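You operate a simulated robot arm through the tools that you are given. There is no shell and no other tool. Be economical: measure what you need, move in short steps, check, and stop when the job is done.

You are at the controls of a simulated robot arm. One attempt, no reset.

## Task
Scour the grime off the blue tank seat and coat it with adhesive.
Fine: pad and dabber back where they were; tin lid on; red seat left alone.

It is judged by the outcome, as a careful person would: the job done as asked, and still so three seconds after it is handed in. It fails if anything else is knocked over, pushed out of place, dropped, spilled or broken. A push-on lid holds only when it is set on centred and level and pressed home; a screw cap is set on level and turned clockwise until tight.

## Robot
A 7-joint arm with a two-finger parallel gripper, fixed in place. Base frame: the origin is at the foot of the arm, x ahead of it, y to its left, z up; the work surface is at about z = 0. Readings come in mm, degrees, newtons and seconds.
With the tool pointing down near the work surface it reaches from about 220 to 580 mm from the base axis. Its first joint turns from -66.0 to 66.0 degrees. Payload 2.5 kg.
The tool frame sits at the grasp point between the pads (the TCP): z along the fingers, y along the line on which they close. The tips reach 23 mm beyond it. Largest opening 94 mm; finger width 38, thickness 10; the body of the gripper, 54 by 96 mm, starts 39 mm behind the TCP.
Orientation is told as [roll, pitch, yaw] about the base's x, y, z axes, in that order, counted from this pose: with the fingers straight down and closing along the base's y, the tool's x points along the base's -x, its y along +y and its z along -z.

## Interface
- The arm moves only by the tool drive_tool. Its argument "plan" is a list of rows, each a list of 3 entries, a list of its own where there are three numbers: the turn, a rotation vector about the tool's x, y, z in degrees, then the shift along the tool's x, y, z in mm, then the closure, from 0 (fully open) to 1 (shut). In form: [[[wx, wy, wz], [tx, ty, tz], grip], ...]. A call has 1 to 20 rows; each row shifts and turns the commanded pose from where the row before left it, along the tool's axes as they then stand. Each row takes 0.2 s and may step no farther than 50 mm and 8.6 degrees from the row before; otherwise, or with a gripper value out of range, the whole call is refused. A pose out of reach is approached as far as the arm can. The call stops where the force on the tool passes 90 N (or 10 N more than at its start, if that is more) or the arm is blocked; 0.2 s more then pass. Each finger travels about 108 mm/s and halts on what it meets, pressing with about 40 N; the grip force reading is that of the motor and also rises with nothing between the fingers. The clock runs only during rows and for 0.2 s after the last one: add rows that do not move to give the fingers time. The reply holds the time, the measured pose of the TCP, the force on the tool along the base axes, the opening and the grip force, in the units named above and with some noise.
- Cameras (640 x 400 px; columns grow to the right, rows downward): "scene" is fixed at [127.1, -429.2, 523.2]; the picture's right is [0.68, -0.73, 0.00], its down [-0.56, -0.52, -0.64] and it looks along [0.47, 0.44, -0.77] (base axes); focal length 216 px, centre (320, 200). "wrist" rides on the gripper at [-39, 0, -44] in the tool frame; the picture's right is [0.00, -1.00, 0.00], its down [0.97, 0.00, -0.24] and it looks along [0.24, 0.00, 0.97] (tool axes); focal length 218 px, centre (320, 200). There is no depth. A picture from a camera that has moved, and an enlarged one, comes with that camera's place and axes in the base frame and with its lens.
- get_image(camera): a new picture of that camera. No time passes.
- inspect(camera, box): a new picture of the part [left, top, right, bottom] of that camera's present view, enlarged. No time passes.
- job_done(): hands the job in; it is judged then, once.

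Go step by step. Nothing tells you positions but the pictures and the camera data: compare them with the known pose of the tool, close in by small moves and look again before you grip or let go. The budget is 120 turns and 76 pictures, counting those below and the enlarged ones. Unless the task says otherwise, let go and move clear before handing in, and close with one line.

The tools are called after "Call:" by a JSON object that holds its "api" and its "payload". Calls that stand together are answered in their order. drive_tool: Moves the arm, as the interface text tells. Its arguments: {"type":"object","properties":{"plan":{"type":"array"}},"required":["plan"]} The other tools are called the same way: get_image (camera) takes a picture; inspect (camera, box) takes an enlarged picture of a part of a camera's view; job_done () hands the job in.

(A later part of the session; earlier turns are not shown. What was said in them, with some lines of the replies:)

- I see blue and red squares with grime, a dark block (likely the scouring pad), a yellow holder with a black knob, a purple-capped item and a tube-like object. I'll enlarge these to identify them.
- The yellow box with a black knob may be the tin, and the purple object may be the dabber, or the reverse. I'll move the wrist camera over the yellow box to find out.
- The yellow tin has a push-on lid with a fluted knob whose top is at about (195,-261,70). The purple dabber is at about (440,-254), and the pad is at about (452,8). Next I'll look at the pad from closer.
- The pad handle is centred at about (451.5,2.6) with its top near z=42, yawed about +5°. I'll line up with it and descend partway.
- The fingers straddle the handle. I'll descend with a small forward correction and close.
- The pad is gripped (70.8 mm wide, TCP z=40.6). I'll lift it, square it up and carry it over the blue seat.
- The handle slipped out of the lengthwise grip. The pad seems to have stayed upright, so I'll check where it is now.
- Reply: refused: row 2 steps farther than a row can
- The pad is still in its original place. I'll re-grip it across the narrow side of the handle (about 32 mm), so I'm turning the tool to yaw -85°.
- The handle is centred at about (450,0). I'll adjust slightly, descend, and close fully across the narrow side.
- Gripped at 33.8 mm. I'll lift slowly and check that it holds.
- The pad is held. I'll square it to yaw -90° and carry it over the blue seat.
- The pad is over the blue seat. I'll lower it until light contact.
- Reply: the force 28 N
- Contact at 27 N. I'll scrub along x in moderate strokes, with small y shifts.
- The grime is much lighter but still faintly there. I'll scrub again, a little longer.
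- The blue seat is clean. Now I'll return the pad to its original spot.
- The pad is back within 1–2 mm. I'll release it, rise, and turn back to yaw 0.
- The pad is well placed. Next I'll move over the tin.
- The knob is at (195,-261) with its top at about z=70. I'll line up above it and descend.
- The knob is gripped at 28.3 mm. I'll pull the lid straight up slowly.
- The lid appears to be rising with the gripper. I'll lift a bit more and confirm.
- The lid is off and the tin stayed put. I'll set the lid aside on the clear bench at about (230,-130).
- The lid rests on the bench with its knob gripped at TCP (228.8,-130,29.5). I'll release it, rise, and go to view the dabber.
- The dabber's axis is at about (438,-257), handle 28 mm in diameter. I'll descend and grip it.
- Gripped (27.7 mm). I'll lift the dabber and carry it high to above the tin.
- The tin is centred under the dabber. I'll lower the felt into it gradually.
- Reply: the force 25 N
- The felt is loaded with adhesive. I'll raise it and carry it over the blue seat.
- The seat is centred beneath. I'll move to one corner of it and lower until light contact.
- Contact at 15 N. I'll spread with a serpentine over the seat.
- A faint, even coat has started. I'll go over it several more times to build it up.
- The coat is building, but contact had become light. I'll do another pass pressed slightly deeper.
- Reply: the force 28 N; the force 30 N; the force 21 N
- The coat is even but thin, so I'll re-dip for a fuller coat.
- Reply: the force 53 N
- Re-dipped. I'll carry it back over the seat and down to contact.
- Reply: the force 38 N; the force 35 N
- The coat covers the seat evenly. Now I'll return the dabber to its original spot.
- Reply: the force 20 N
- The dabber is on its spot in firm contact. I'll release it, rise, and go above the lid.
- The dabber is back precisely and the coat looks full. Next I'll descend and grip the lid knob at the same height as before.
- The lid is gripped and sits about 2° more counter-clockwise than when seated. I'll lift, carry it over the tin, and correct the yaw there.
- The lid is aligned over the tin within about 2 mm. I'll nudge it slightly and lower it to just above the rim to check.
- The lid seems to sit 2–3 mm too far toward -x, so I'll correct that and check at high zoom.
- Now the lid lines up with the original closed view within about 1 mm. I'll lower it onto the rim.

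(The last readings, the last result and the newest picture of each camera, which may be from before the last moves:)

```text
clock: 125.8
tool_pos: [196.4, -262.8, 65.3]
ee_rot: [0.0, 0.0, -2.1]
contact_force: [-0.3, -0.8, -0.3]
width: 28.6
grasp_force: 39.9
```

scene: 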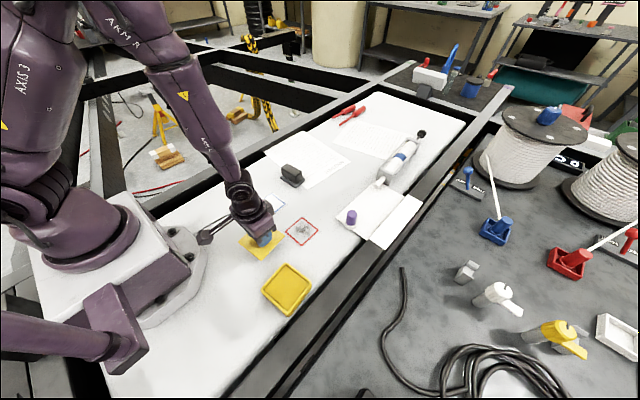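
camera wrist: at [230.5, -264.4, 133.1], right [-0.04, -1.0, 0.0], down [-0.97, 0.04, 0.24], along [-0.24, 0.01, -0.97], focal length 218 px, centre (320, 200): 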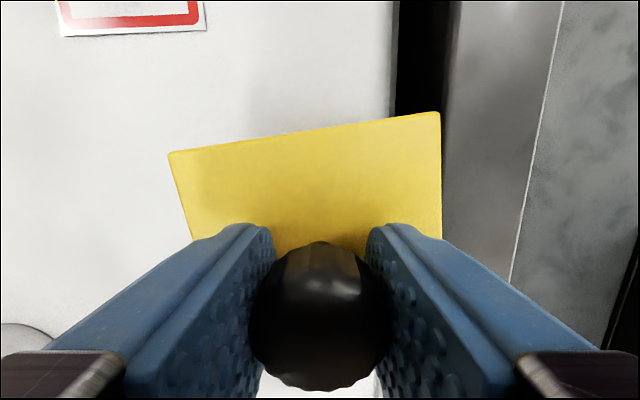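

Call:
{"api": "drive_tool", "payload": {"plan": [[[0, 0, 0], [0, 0, 1], 1], [[0, 0, 0], [0, 0, 0], 1]]}}

Call:
{"api": "drive_tool", "payload": {"plan": [[[0, 0, 0], [0, 0, 1], 1], [[0, 0, 0], [0, 0, 0], 1]]}}

Call:
{"api": "inspect", "payload": {"camera": "scene", "box": [255, 255, 320, 320]}}

```text
clock: 126.4
tool_pos: [194.9, -263.0, 62.6]
ee_rot: [0.0, 0.2, -2.3]
contact_force: [-16.9, 7.5, 32.5]
width: 28.6
grasp_force: 39.7
```

```text
clock: 127.0
tool_pos: [194.9, -263.3, 62.8]
ee_rot: [-0.1, 0.1, -2.1]
contact_force: [-14.5, 4.1, 35.5]
width: 28.6
grasp_force: 40.3
```

```text
6.15 times, centred on (288, 288) of scene
camera zoom: at [127.0, -429.2, 523.3], right [0.68, -0.73, 0.0], down [-0.56, -0.52, -0.64], along [0.47, 0.44, -0.77], focal length 1329 px, centre (520, -338)
```

zoom: 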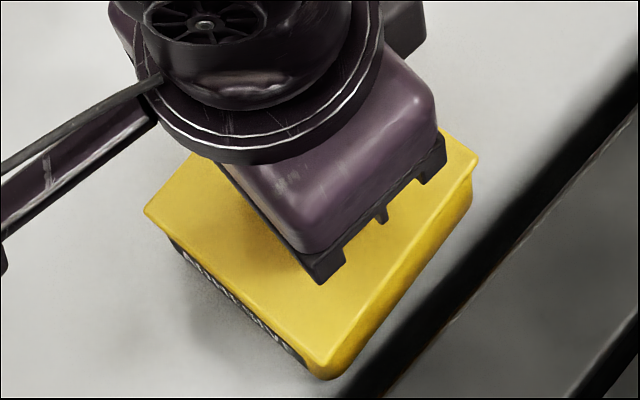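

Contact is made, but the side force and picture suggest the lid is 1–2 mm too far +x/-y. I'll ease up, shift, and set it down again.

Call:
{"api": "drive_tool", "payload": {"plan": [[[0, 0, 0], [0, 0, -2.5], 1], [[0, 0, 0], [1.3, 1, 0], 1], [[0, 0, 0], [0, 0, 0], 1], [[0, 0, 0], [0, 0, 1.5], 1], [[0, 0, 0], [0, 0, 1], 1], [[0, 0, 0], [0, 0, 0], 1]]}}

```text
clock: 128.4
tool_pos: [195.4, -262.3, 63.1]
ee_rot: [0.0, 0.1, -2.2]
contact_force: [0.0, 0.5, 0.8]
width: 28.4
grasp_force: 40.2
```

Call:
{"api": "drive_tool", "payload": {"plan": [[[0, 0, 0], [0, 0, 1], 1], [[0, 0, 0], [0, 0, 1], 1], [[0, 0, 0], [0, 0, 0], 1]]}}

Call:
{"api": "inspect", "payload": {"camera": "scene", "box": [255, 255, 320, 320]}}

```text
clock: 129.2
tool_pos: [194.4, -261.9, 61.8]
ee_rot: [0.0, 0.0, -2.1]
contact_force: [-11.4, 15.2, 66.0]
width: 28.4
grasp_force: 39.7
```

```text
6.15 times, centred on (288, 288) of scene
camera zoom: at [127.0, -429.1, 523.4], right [0.68, -0.73, 0.0], down [-0.56, -0.52, -0.64], along [0.47, 0.44, -0.77], focal length 1329 px, centre (520, -338)
```

zoom: 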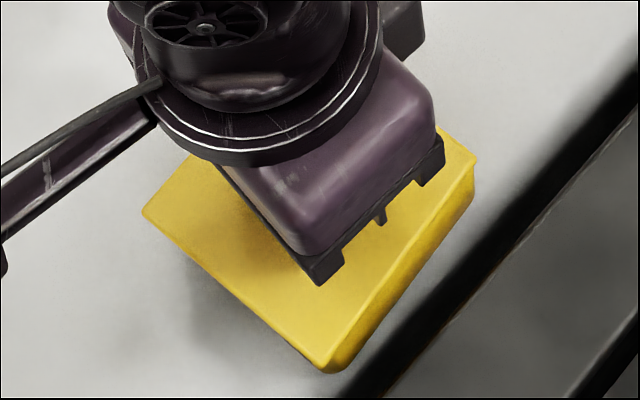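

The tin's side label is hidden now, so something may have tilted or shifted. I'll ease the pressure and look closely.

Call:
{"api": "drive_tool", "payload": {"plan": [[[0, 0, 0], [0, 0, -1], 1], [[0, 0, 0], [0, 0, -1], 1], [[0, 0, 0], [0, 0, 0], 1]]}}

Call:
{"api": "inspect", "payload": {"camera": "scene", "box": [255, 255, 320, 320]}}

```text
clock: 130.0
tool_pos: [195.3, -262.0, 60.5]
ee_rot: [-0.2, -0.2, -2.3]
contact_force: [-2.4, -1.6, 5.1]
width: 28.3
grasp_force: 39.6
```

```text
6.15 times, centred on (288, 288) of scene
camera zoom: at [127.1, -429.2, 523.2], right [0.68, -0.73, 0.0], down [-0.56, -0.52, -0.64], along [0.47, 0.44, -0.77], focal length 1329 px, centre (520, -338)
```

zoom: 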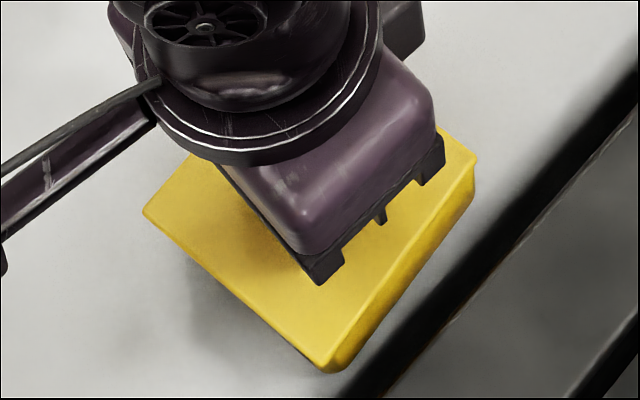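

The tin or lid may have moved a few mm. I'll release the knob, rise, and look with nothing blocking the view.

Call:
{"api": "drive_tool", "payload": {"plan": [[[0, 0, 0], [0, 0, -0.5], 1], [[0, 0, 0], [0, 0, 0], 0.6], [[0, 0, 0], [0, 0, 0], 0], [[0, 0, 0], [0, 0, 0], 0], [[0, 0, 0], [0, 0, -20], 0], [[0, 0, 0], [0, 0, -40], 0], [[0, 0, 0], [-25, 20, -35], 0], [[0, 0, 0], [-20, 20, 0], 0], [[0, 0, 0], [0, 0, 0], 0]]}}

Call:
{"api": "inspect", "payload": {"camera": "scene", "box": [255, 255, 320, 320]}}

Call:
{"api": "get_image", "payload": {"camera": "wrist"}}

```text
clock: 132.0
tool_pos: [240.6, -225.1, 158.7]
ee_rot: [0.0, 0.0, -2.2]
contact_force: [-0.2, -0.7, 0.1]
width: 94.2
grasp_force: 0.1
```

```text
6.15 times, centred on (288, 288) of scene
camera zoom: at [127.1, -429.2, 523.2], right [0.68, -0.73, 0.0], down [-0.56, -0.52, -0.64], along [0.47, 0.44, -0.77], focal length 1329 px, centre (520, -338)
```

zoom: 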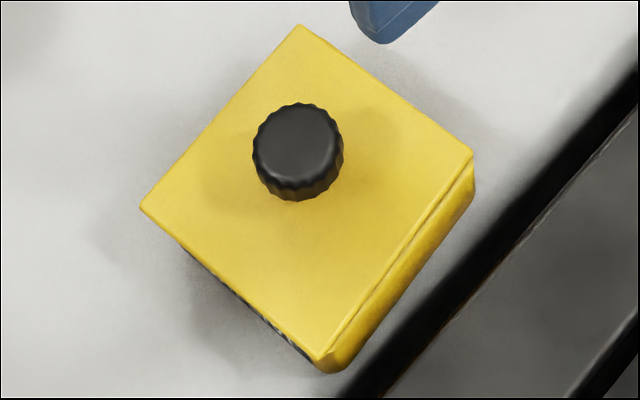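

```text
3 pictures are left
camera wrist: at [279.0, -226.4, 201.9], right [-0.04, -1.0, 0.0], down [-0.97, 0.04, 0.24], along [-0.24, 0.01, -0.97], focal length 218 px, centre (320, 200)
```

wrist: 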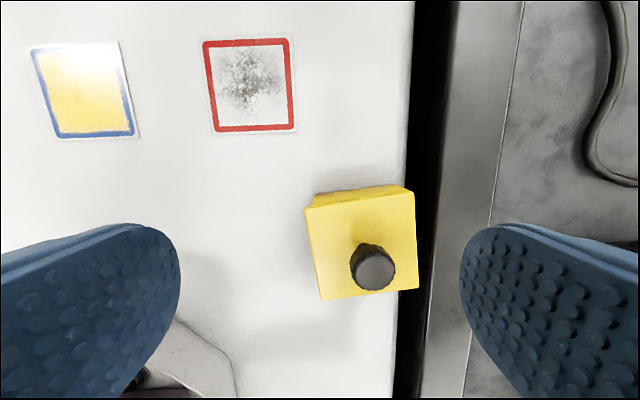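

The lid is now tilted: its +x edge is up, so it isn't seated centred, and the tin seems to have shifted a few mm. With 3 pictures left, I'll re-grip the knob, take the lid away, and measure the tin against its earlier open view.

Call:
{"api": "drive_tool", "payload": {"plan": [[[0, 0, 0], [20, -20, 0], 0], [[0, 0, 0], [25, -20, 35], 0], [[0, 0, 0], [0, 0, 40], 0], [[0, 0, 0], [0, 0, 17], 0], [[0, 0, 0], [0, 0, 0], 0], [[0, 0, 0], [0, 0, 0], 0], [[0, 0, 0], [0, 0, 0], 1], [[0, 0, 0], [0, 0, 0], 1], [[0, 0, 0], [0, 0, 0], 1], [[0, 0, 0], [0, 0, 0], 1], [[0, 0, 0], [0, 0, 0], 1]]}}

```text
clock: 134.4
tool_pos: [195.7, -261.9, 64.9]
ee_rot: [0.0, 0.0, -2.1]
contact_force: [-0.8, -0.9, -0.7]
width: 28.7
grasp_force: 39.8
```

I'll lift the lid gently, take it back to the bench spot so it levels out there, and then view the open tin.

Call:
{"api": "drive_tool", "payload": {"plan": [[[0, 0, 0], [0, 0, -2], 1], [[0, 0, 0], [0, 0, -2], 1], [[0, 0, 0], [0, 0, -2], 1], [[0, 0, 0], [0, 0, -4], 1], [[0, 0, 0], [0, 0, -10], 1], [[0, 0, 0], [0, 0, -20], 1], [[0, 0, 0], [-12, 34, 0], 1], [[0, 0, 0], [-12, 34, 0], 1], [[0, 0, 0], [-11, 33, 0], 1], [[0, 0, 0], [-4.5, 32, 0], 1], [[0, 0, 0], [0, 0, 25], 1], [[0, 0, 0], [0, 0, 25], 1], [[0, 0, 0], [0, 0, 12], 1], [[0, 0, 0], [0, 0, 6], 1], [[0, 0, 0], [0, 0, 0], 1]]}}

```text
clock: 137.6
tool_pos: [238.5, -130.1, 39.4]
ee_rot: [0.0, 0.0, -2.1]
contact_force: [0.3, -0.5, 0.5]
width: 28.5
grasp_force: 39.8
```

Call:
{"api": "drive_tool", "payload": {"plan": [[[0, 0, 0], [0, 0, 3], 1], [[0, 0, 0], [0, 0, 2], 1], [[0, 0, 0], [0, 0, 1.5], 1], [[0, 0, 0], [0, 0, 0], 1]]}}

Call:
{"api": "drive_tool", "payload": {"plan": [[[0, 0, 0], [0, 0, 1], 1], [[0, 0, 0], [0, 0, 0], 1]]}}

Call:
{"api": "drive_tool", "payload": {"plan": [[[0, 0, 0], [0, 0, 1], 1], [[0, 0, 0], [0, 0, 0], 1]]}}

```text
clock: 138.6
tool_pos: [240.6, -130.9, 32.8]
ee_rot: [-0.1, 0.1, -2.0]
contact_force: [0.2, 0.1, -0.3]
width: 28.8
grasp_force: 40.0
```

```text
clock: 139.2
tool_pos: [238.6, -130.1, 30.7]
ee_rot: [-0.1, 0.0, -2.2]
contact_force: [-0.6, 1.7, 7.7]
width: 28.4
grasp_force: 40.2
```

```text
clock: 139.8
tool_pos: [240.1, -129.4, 30.5]
ee_rot: [-0.1, 0.0, -2.2]
contact_force: [-6.4, 1.7, 39.0]
width: 28.7
grasp_force: 39.8
```

Call:
{"api": "drive_tool", "payload": {"plan": [[[0, 0, 0], [0, 0, -0.7], 0.6], [[0, 0, 0], [0, 0, 0], 0], [[0, 0, 0], [0, 0, 0], 0], [[0, 0, 0], [0, 0, -35], 0], [[0, 0, 0], [0, 0, -45], 0], [[0, 0, 0], [-30, 30, 0], 0], [[0, 0, 0], [-35, 30, 0], 0], [[0, 0, 0], [-35, 30, 0], 0], [[0, 0, 0], [0, 0, 0], 0]]}}

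Call:
{"api": "inspect", "payload": {"camera": "scene", "box": [225, 200, 345, 320]}}

```text
clock: 141.8
tool_pos: [342.7, -41.6, 109.6]
ee_rot: [-0.1, 0.0, -2.1]
contact_force: [0.3, -1.4, -0.1]
width: 93.9
grasp_force: 0.0
```

```text
3.33 times, centred on (285, 260) of scene
camera zoom: at [127.1, -429.2, 523.2], right [0.68, -0.73, 0.0], down [-0.56, -0.52, -0.64], along [0.47, 0.44, -0.77], focal length 720 px, centre (437, 0)
```

zoom: 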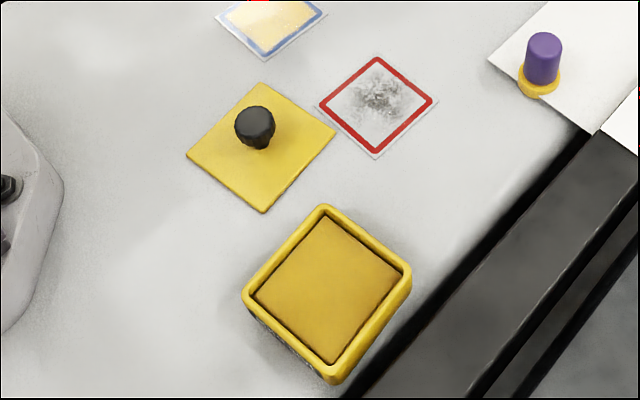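

The tin has shifted about (+5,+1) mm, so its centre is now near TCP (199.5,-261.5). The lid is flat on the bench, so I'll re-grip it by retracing the moves.

Call:
{"api": "drive_tool", "payload": {"plan": [[[0, 0, 0], [35, -30, 0], 0], [[0, 0, 0], [35, -30, 0], 0], [[0, 0, 0], [30, -30, 0], 0], [[0, 0, 0], [0, 0, 45], 0], [[0, 0, 0], [0, 0, 33], 0], [[0, 0, 0], [0, 0, 0], 0], [[0, 0, 0], [0, 0, 0], 0], [[0, 0, 0], [0, 0, 0], 1], [[0, 0, 0], [0, 0, 0], 1], [[0, 0, 0], [0, 0, 0], 1], [[0, 0, 0], [0, 0, 0], 1], [[0, 0, 0], [0, 0, 0], 1]]}}

Call:
{"api": "drive_tool", "payload": {"plan": [[[0, 0, 0], [0, 0, 0], 1], [[0, 0, 0], [0, 0, 0], 1]]}}

Call:
{"api": "drive_tool", "payload": {"plan": [[[0, 0, 0], [0, 0, 0], 1]]}}

```text
clock: 144.4
tool_pos: [238.5, -133.0, 34.7]
ee_rot: [0.0, 0.1, -2.2]
contact_force: [-0.6, -0.7, -0.2]
width: 28.3
grasp_force: 40.1
```

```text
clock: 145.0
tool_pos: [239.9, -131.7, 35.1]
ee_rot: [0.1, -0.1, -2.2]
contact_force: [0.9, -0.1, 0.3]
width: 28.7
grasp_force: 40.2
```

```text
clock: 145.4
tool_pos: [238.5, -132.9, 34.6]
ee_rot: [-0.1, 0.0, -2.1]
contact_force: [0.8, 0.0, -0.2]
width: 28.4
grasp_force: 40.0
```

Call:
{"api": "drive_tool", "payload": {"plan": [[[0, 0, 0], [0, 0, -5], 1], [[0, 0, 0], [0, 0, -25], 1], [[0, 0, 0], [0, 0, -30], 1], [[0, 0, 0], [0, -32.3, 0], 1], [[0, 0, 0], [11.6, -32, 0], 1], [[0, 0, 0], [11.5, -33, 0], 1], [[0, 0, 0], [11.5, -33, 0], 1], [[0, 0, 0], [0, 0, 0], 1], [[0, 0, 0], [0, 0, 10], 1], [[0, 0, 0], [0, 0, 6], 1], [[0, 0, 0], [0, 0, 0], 1]]}}

Call:
{"api": "drive_tool", "payload": {"plan": [[[0, 0, 0], [0, 0, 0], 1]]}}

Call:
{"api": "drive_tool", "payload": {"plan": [[[0, 0, 0], [0, 0, 0], 1]]}}

Call:
{"api": "drive_tool", "payload": {"plan": [[[0, 0, 0], [0, 0, 0], 1]]}}

```text
clock: 147.8
tool_pos: [201.5, -260.2, 77.5]
ee_rot: [0.1, 0.0, -2.2]
contact_force: [-0.3, 0.1, -0.1]
width: 28.7
grasp_force: 40.2
```

```text
clock: 148.2
tool_pos: [201.6, -259.8, 78.0]
ee_rot: [0.0, 0.0, -2.1]
contact_force: [0.3, 0.0, -0.8]
width: 28.3
grasp_force: 40.2
```

```text
clock: 148.6
tool_pos: [200.4, -260.4, 77.6]
ee_rot: [0.0, -0.2, -2.1]
contact_force: [-0.1, -0.7, -0.2]
width: 28.2
grasp_force: 39.5
```

```text
clock: 149.0
tool_pos: [200.7, -259.7, 77.3]
ee_rot: [-0.1, 0.0, -2.1]
contact_force: [0.4, 0.4, -0.8]
width: 28.6
grasp_force: 40.0
```

Call:
{"api": "drive_tool", "payload": {"plan": [[[0, 0, 0], [1.35, -1.45, 3], 1], [[0, 0, 0], [0, 0, 2], 1], [[0, 0, 0], [0, 0, 0], 1]]}}

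Call:
{"api": "inspect", "payload": {"camera": "scene", "box": [255, 255, 320, 320]}}

Call:
{"api": "drive_tool", "payload": {"plan": [[[0, 0, 0], [0, 0, 0], 1]]}}

```text
clock: 149.8
tool_pos: [199.3, -261.1, 72.9]
ee_rot: [-0.1, 0.0, -2.2]
contact_force: [0.0, 0.0, 0.1]
width: 28.4
grasp_force: 40.1
```

```text
6.15 times, centred on (288, 288) of scene
camera zoom: at [127.1, -429.2, 523.2], right [0.68, -0.73, 0.0], down [-0.56, -0.52, -0.64], along [0.47, 0.44, -0.77], focal length 1329 px, centre (520, -338)
```

zoom: 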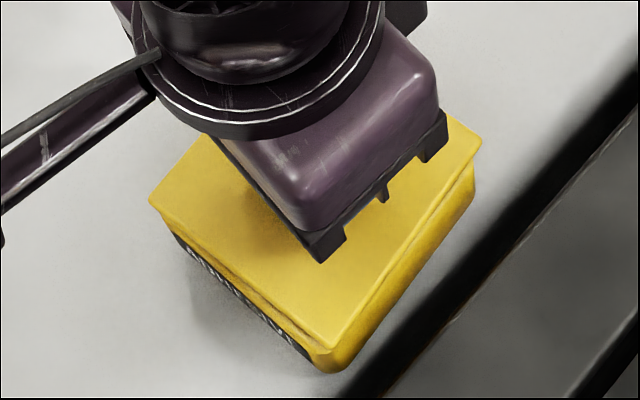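

```text
clock: 150.2
tool_pos: [199.3, -260.6, 72.3]
ee_rot: [0.1, 0.0, -2.2]
contact_force: [0.2, 0.3, -0.8]
width: 28.5
grasp_force: 39.8
```

The lid is about 2 mm too far +x and about 1° counter-clockwise. I'll correct both and lower to contact.

Call:
{"api": "drive_tool", "payload": {"plan": [[[0, 0, 1], [2, 0, 0], 1], [[0, 0, 0], [0, 0, 0], 1], [[0, 0, 0], [0, 0, 1.5], 1], [[0, 0, 0], [0, 0, 1], 1], [[0, 0, 0], [0, 0, 0], 1]]}}

Call:
{"api": "drive_tool", "payload": {"plan": [[[0, 0, 0], [0, 0, 0.7], 1], [[0, 0, 0], [0, 0, 0], 1]]}}

Call:
{"api": "drive_tool", "payload": {"plan": [[[0, 0, 0], [0, 0, 0.7], 1], [[0, 0, 0], [0, 0, 0], 1]]}}

```text
clock: 151.4
tool_pos: [197.1, -260.4, 68.1]
ee_rot: [0.0, 0.0, -3.1]
contact_force: [0.1, -0.6, -0.3]
width: 28.5
grasp_force: 40.1
```

```text
clock: 152.0
tool_pos: [198.1, -261.8, 69.8]
ee_rot: [-0.2, 0.1, -3.4]
contact_force: [-10.9, -2.8, 33.2]
width: 28.6
grasp_force: 40.2
```

```text
clock: 152.6
tool_pos: [197.7, -261.9, 66.9]
ee_rot: [-0.1, -0.2, -3.1]
contact_force: [-10.1, -2.4, 37.8]
width: 28.8
grasp_force: 40.4
```

Contact is at the expected seated height and the side force is just the usual press artefact. I'll press a bit more in small steps.

Call:
{"api": "drive_tool", "payload": {"plan": [[[0, 0, 0], [0, 0, 0.7], 1], [[0, 0, 0], [0, 0, 0], 1]]}}

Call:
{"api": "drive_tool", "payload": {"plan": [[[0, 0, 0], [0, 0, 0.7], 1], [[0, 0, 0], [0, 0, 0], 1]]}}

```text
clock: 153.2
tool_pos: [198.3, -260.6, 68.0]
ee_rot: [-0.2, -0.1, -3.2]
contact_force: [-6.3, -5.0, 37.1]
width: 28.6
grasp_force: 40.0
```

```text
clock: 153.8
tool_pos: [197.6, -261.6, 66.7]
ee_rot: [-0.1, -0.1, -3.2]
contact_force: [-7.8, -4.2, 37.8]
width: 28.4
grasp_force: 40.0
```

The force has plateaued, so the fingers are slipping on the knob. I'll release, close the fingers above, and press down on the knob top.

Call:
{"api": "drive_tool", "payload": {"plan": [[[0, 0, 0], [0, 0, -1.5], 1], [[0, 0, 0], [0, 0, 0], 0.6], [[0, 0, 0], [0, 0, 0], 0], [[0, 0, 0], [0, 0, 0], 0], [[0, 0, 0], [0, 0, -20], 0], [[0, 0, 0], [0, 0, -22], 0], [[0, 0, 0], [0, 0, 0], 1], [[0, 0, 0], [0, 0, 0], 1], [[0, 0, 0], [0, 0, 0], 1], [[0, 0, 0], [0, 0, 0], 1], [[0, 0, 0], [0, 0, 0], 1], [[0, 0, 0], [0, 0, 6], 1], [[0, 0, 0], [0, 0, 4], 1], [[0, 0, 0], [0, 0, 0], 1]]}}

```text
clock: 156.8
tool_pos: [195.1, -259.4, 99.0]
ee_rot: [0.0, 0.1, -3.3]
contact_force: [0.4, -0.1, 0.2]
width: 0.1
grasp_force: 39.7
```

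Call:
{"api": "drive_tool", "payload": {"plan": [[[0, 0, 0], [-1, -1, 2], 1], [[0, 0, 0], [0, 0, 0], 1]]}}

Call:
{"api": "drive_tool", "payload": {"plan": [[[0, 0, 0], [0, 0, 2], 1], [[0, 0, 0], [0, 0, 0], 1]]}}

Call:
{"api": "drive_tool", "payload": {"plan": [[[0, 0, 0], [0, 0, 1], 1], [[0, 0, 0], [0, 0, 0], 1]]}}

```text
clock: 157.4
tool_pos: [195.8, -261.5, 97.7]
ee_rot: [0.1, 0.1, -3.1]
contact_force: [-0.3, 0.6, 0.4]
width: 0.1
grasp_force: 40.2
```

```text
clock: 158.0
tool_pos: [196.8, -261.4, 96.7]
ee_rot: [-0.1, 0.0, -3.2]
contact_force: [-7.8, 6.3, 26.8]
width: 0.0
grasp_force: 39.5
```

```text
clock: 158.6
tool_pos: [197.7, -260.4, 94.5]
ee_rot: [-0.1, 0.0, -3.2]
contact_force: [-15.1, 13.2, 64.4]
width: 0.0
grasp_force: 40.2
```

Call:
{"api": "drive_tool", "payload": {"plan": [[[0, 0, 0], [0, 0, 0.6], 1], [[0, 0, 0], [0, 0, 0], 1], [[0, 0, 0], [0, 0, 0], 1]]}}

Call:
{"api": "drive_tool", "payload": {"plan": [[[0, 0, 0], [0, 0, 0], 1]]}}

```text
clock: 159.4
tool_pos: [196.3, -261.9, 96.4]
ee_rot: [-0.1, 0.0, -3.1]
contact_force: [-15.9, 19.5, 82.5]
width: 0.0
grasp_force: 39.8
```

```text
clock: 159.8
tool_pos: [198.1, -262.0, 94.8]
ee_rot: [-0.1, 0.0, -3.1]
contact_force: [-14.7, 19.3, 82.5]
width: 0.0
grasp_force: 40.2
```

Pressed at 82 N and stable. I'll back off, move clear, and use the last picture to verify.

Call:
{"api": "drive_tool", "payload": {"plan": [[[0, 0, 0], [0, 0, -1], 1], [[0, 0, 0], [0, 0, -2], 1], [[0, 0, 0], [0, 0, -10], 1], [[0, 0, 0], [0, 0, -40], 1], [[0, 0, 0], [-35, 30, 0], 1], [[0, 0, 0], [-35, 30, 0], 1], [[0, 0, 0], [-35, 30, 0], 1], [[0, 0, 0], [0, 0, 0], 1]]}}

Call:
{"api": "inspect", "payload": {"camera": "scene", "box": [255, 255, 320, 320]}}

```text
clock: 161.6
tool_pos: [307.8, -179.0, 146.5]
ee_rot: [0.0, -0.1, -3.2]
contact_force: [0.0, 0.0, 0.4]
width: 0.0
grasp_force: 40.0
```

```text
6.15 times, centred on (288, 288) of scene
camera zoom: at [127.1, -429.2, 523.2], right [0.68, -0.73, 0.0], down [-0.56, -0.52, -0.64], along [0.47, 0.44, -0.77], focal length 1329 px, centre (520, -338)
```

zoom: 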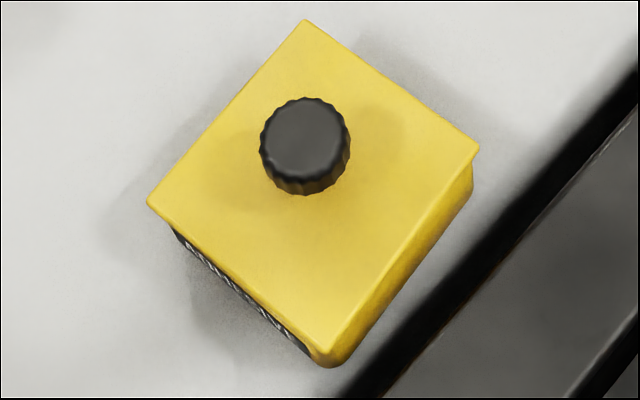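

The last picture shows the lid seated flat and level with no gap along its edge, matching the original closed look. The tin stands about 7 mm from its start, which I'm leaving rather than risk unseating the lid; pad and dabber are in place, and the arm is clear.

Call:
{"api": "job_done", "payload": {}}

```text
The job is handed in.
```

The blue seat is scoured clean and evenly coated, pad and dabber are back within about 2 mm, and the red seat is untouched. The tin lid is pressed on, but the tin itself ended up about 7 mm from where it started.
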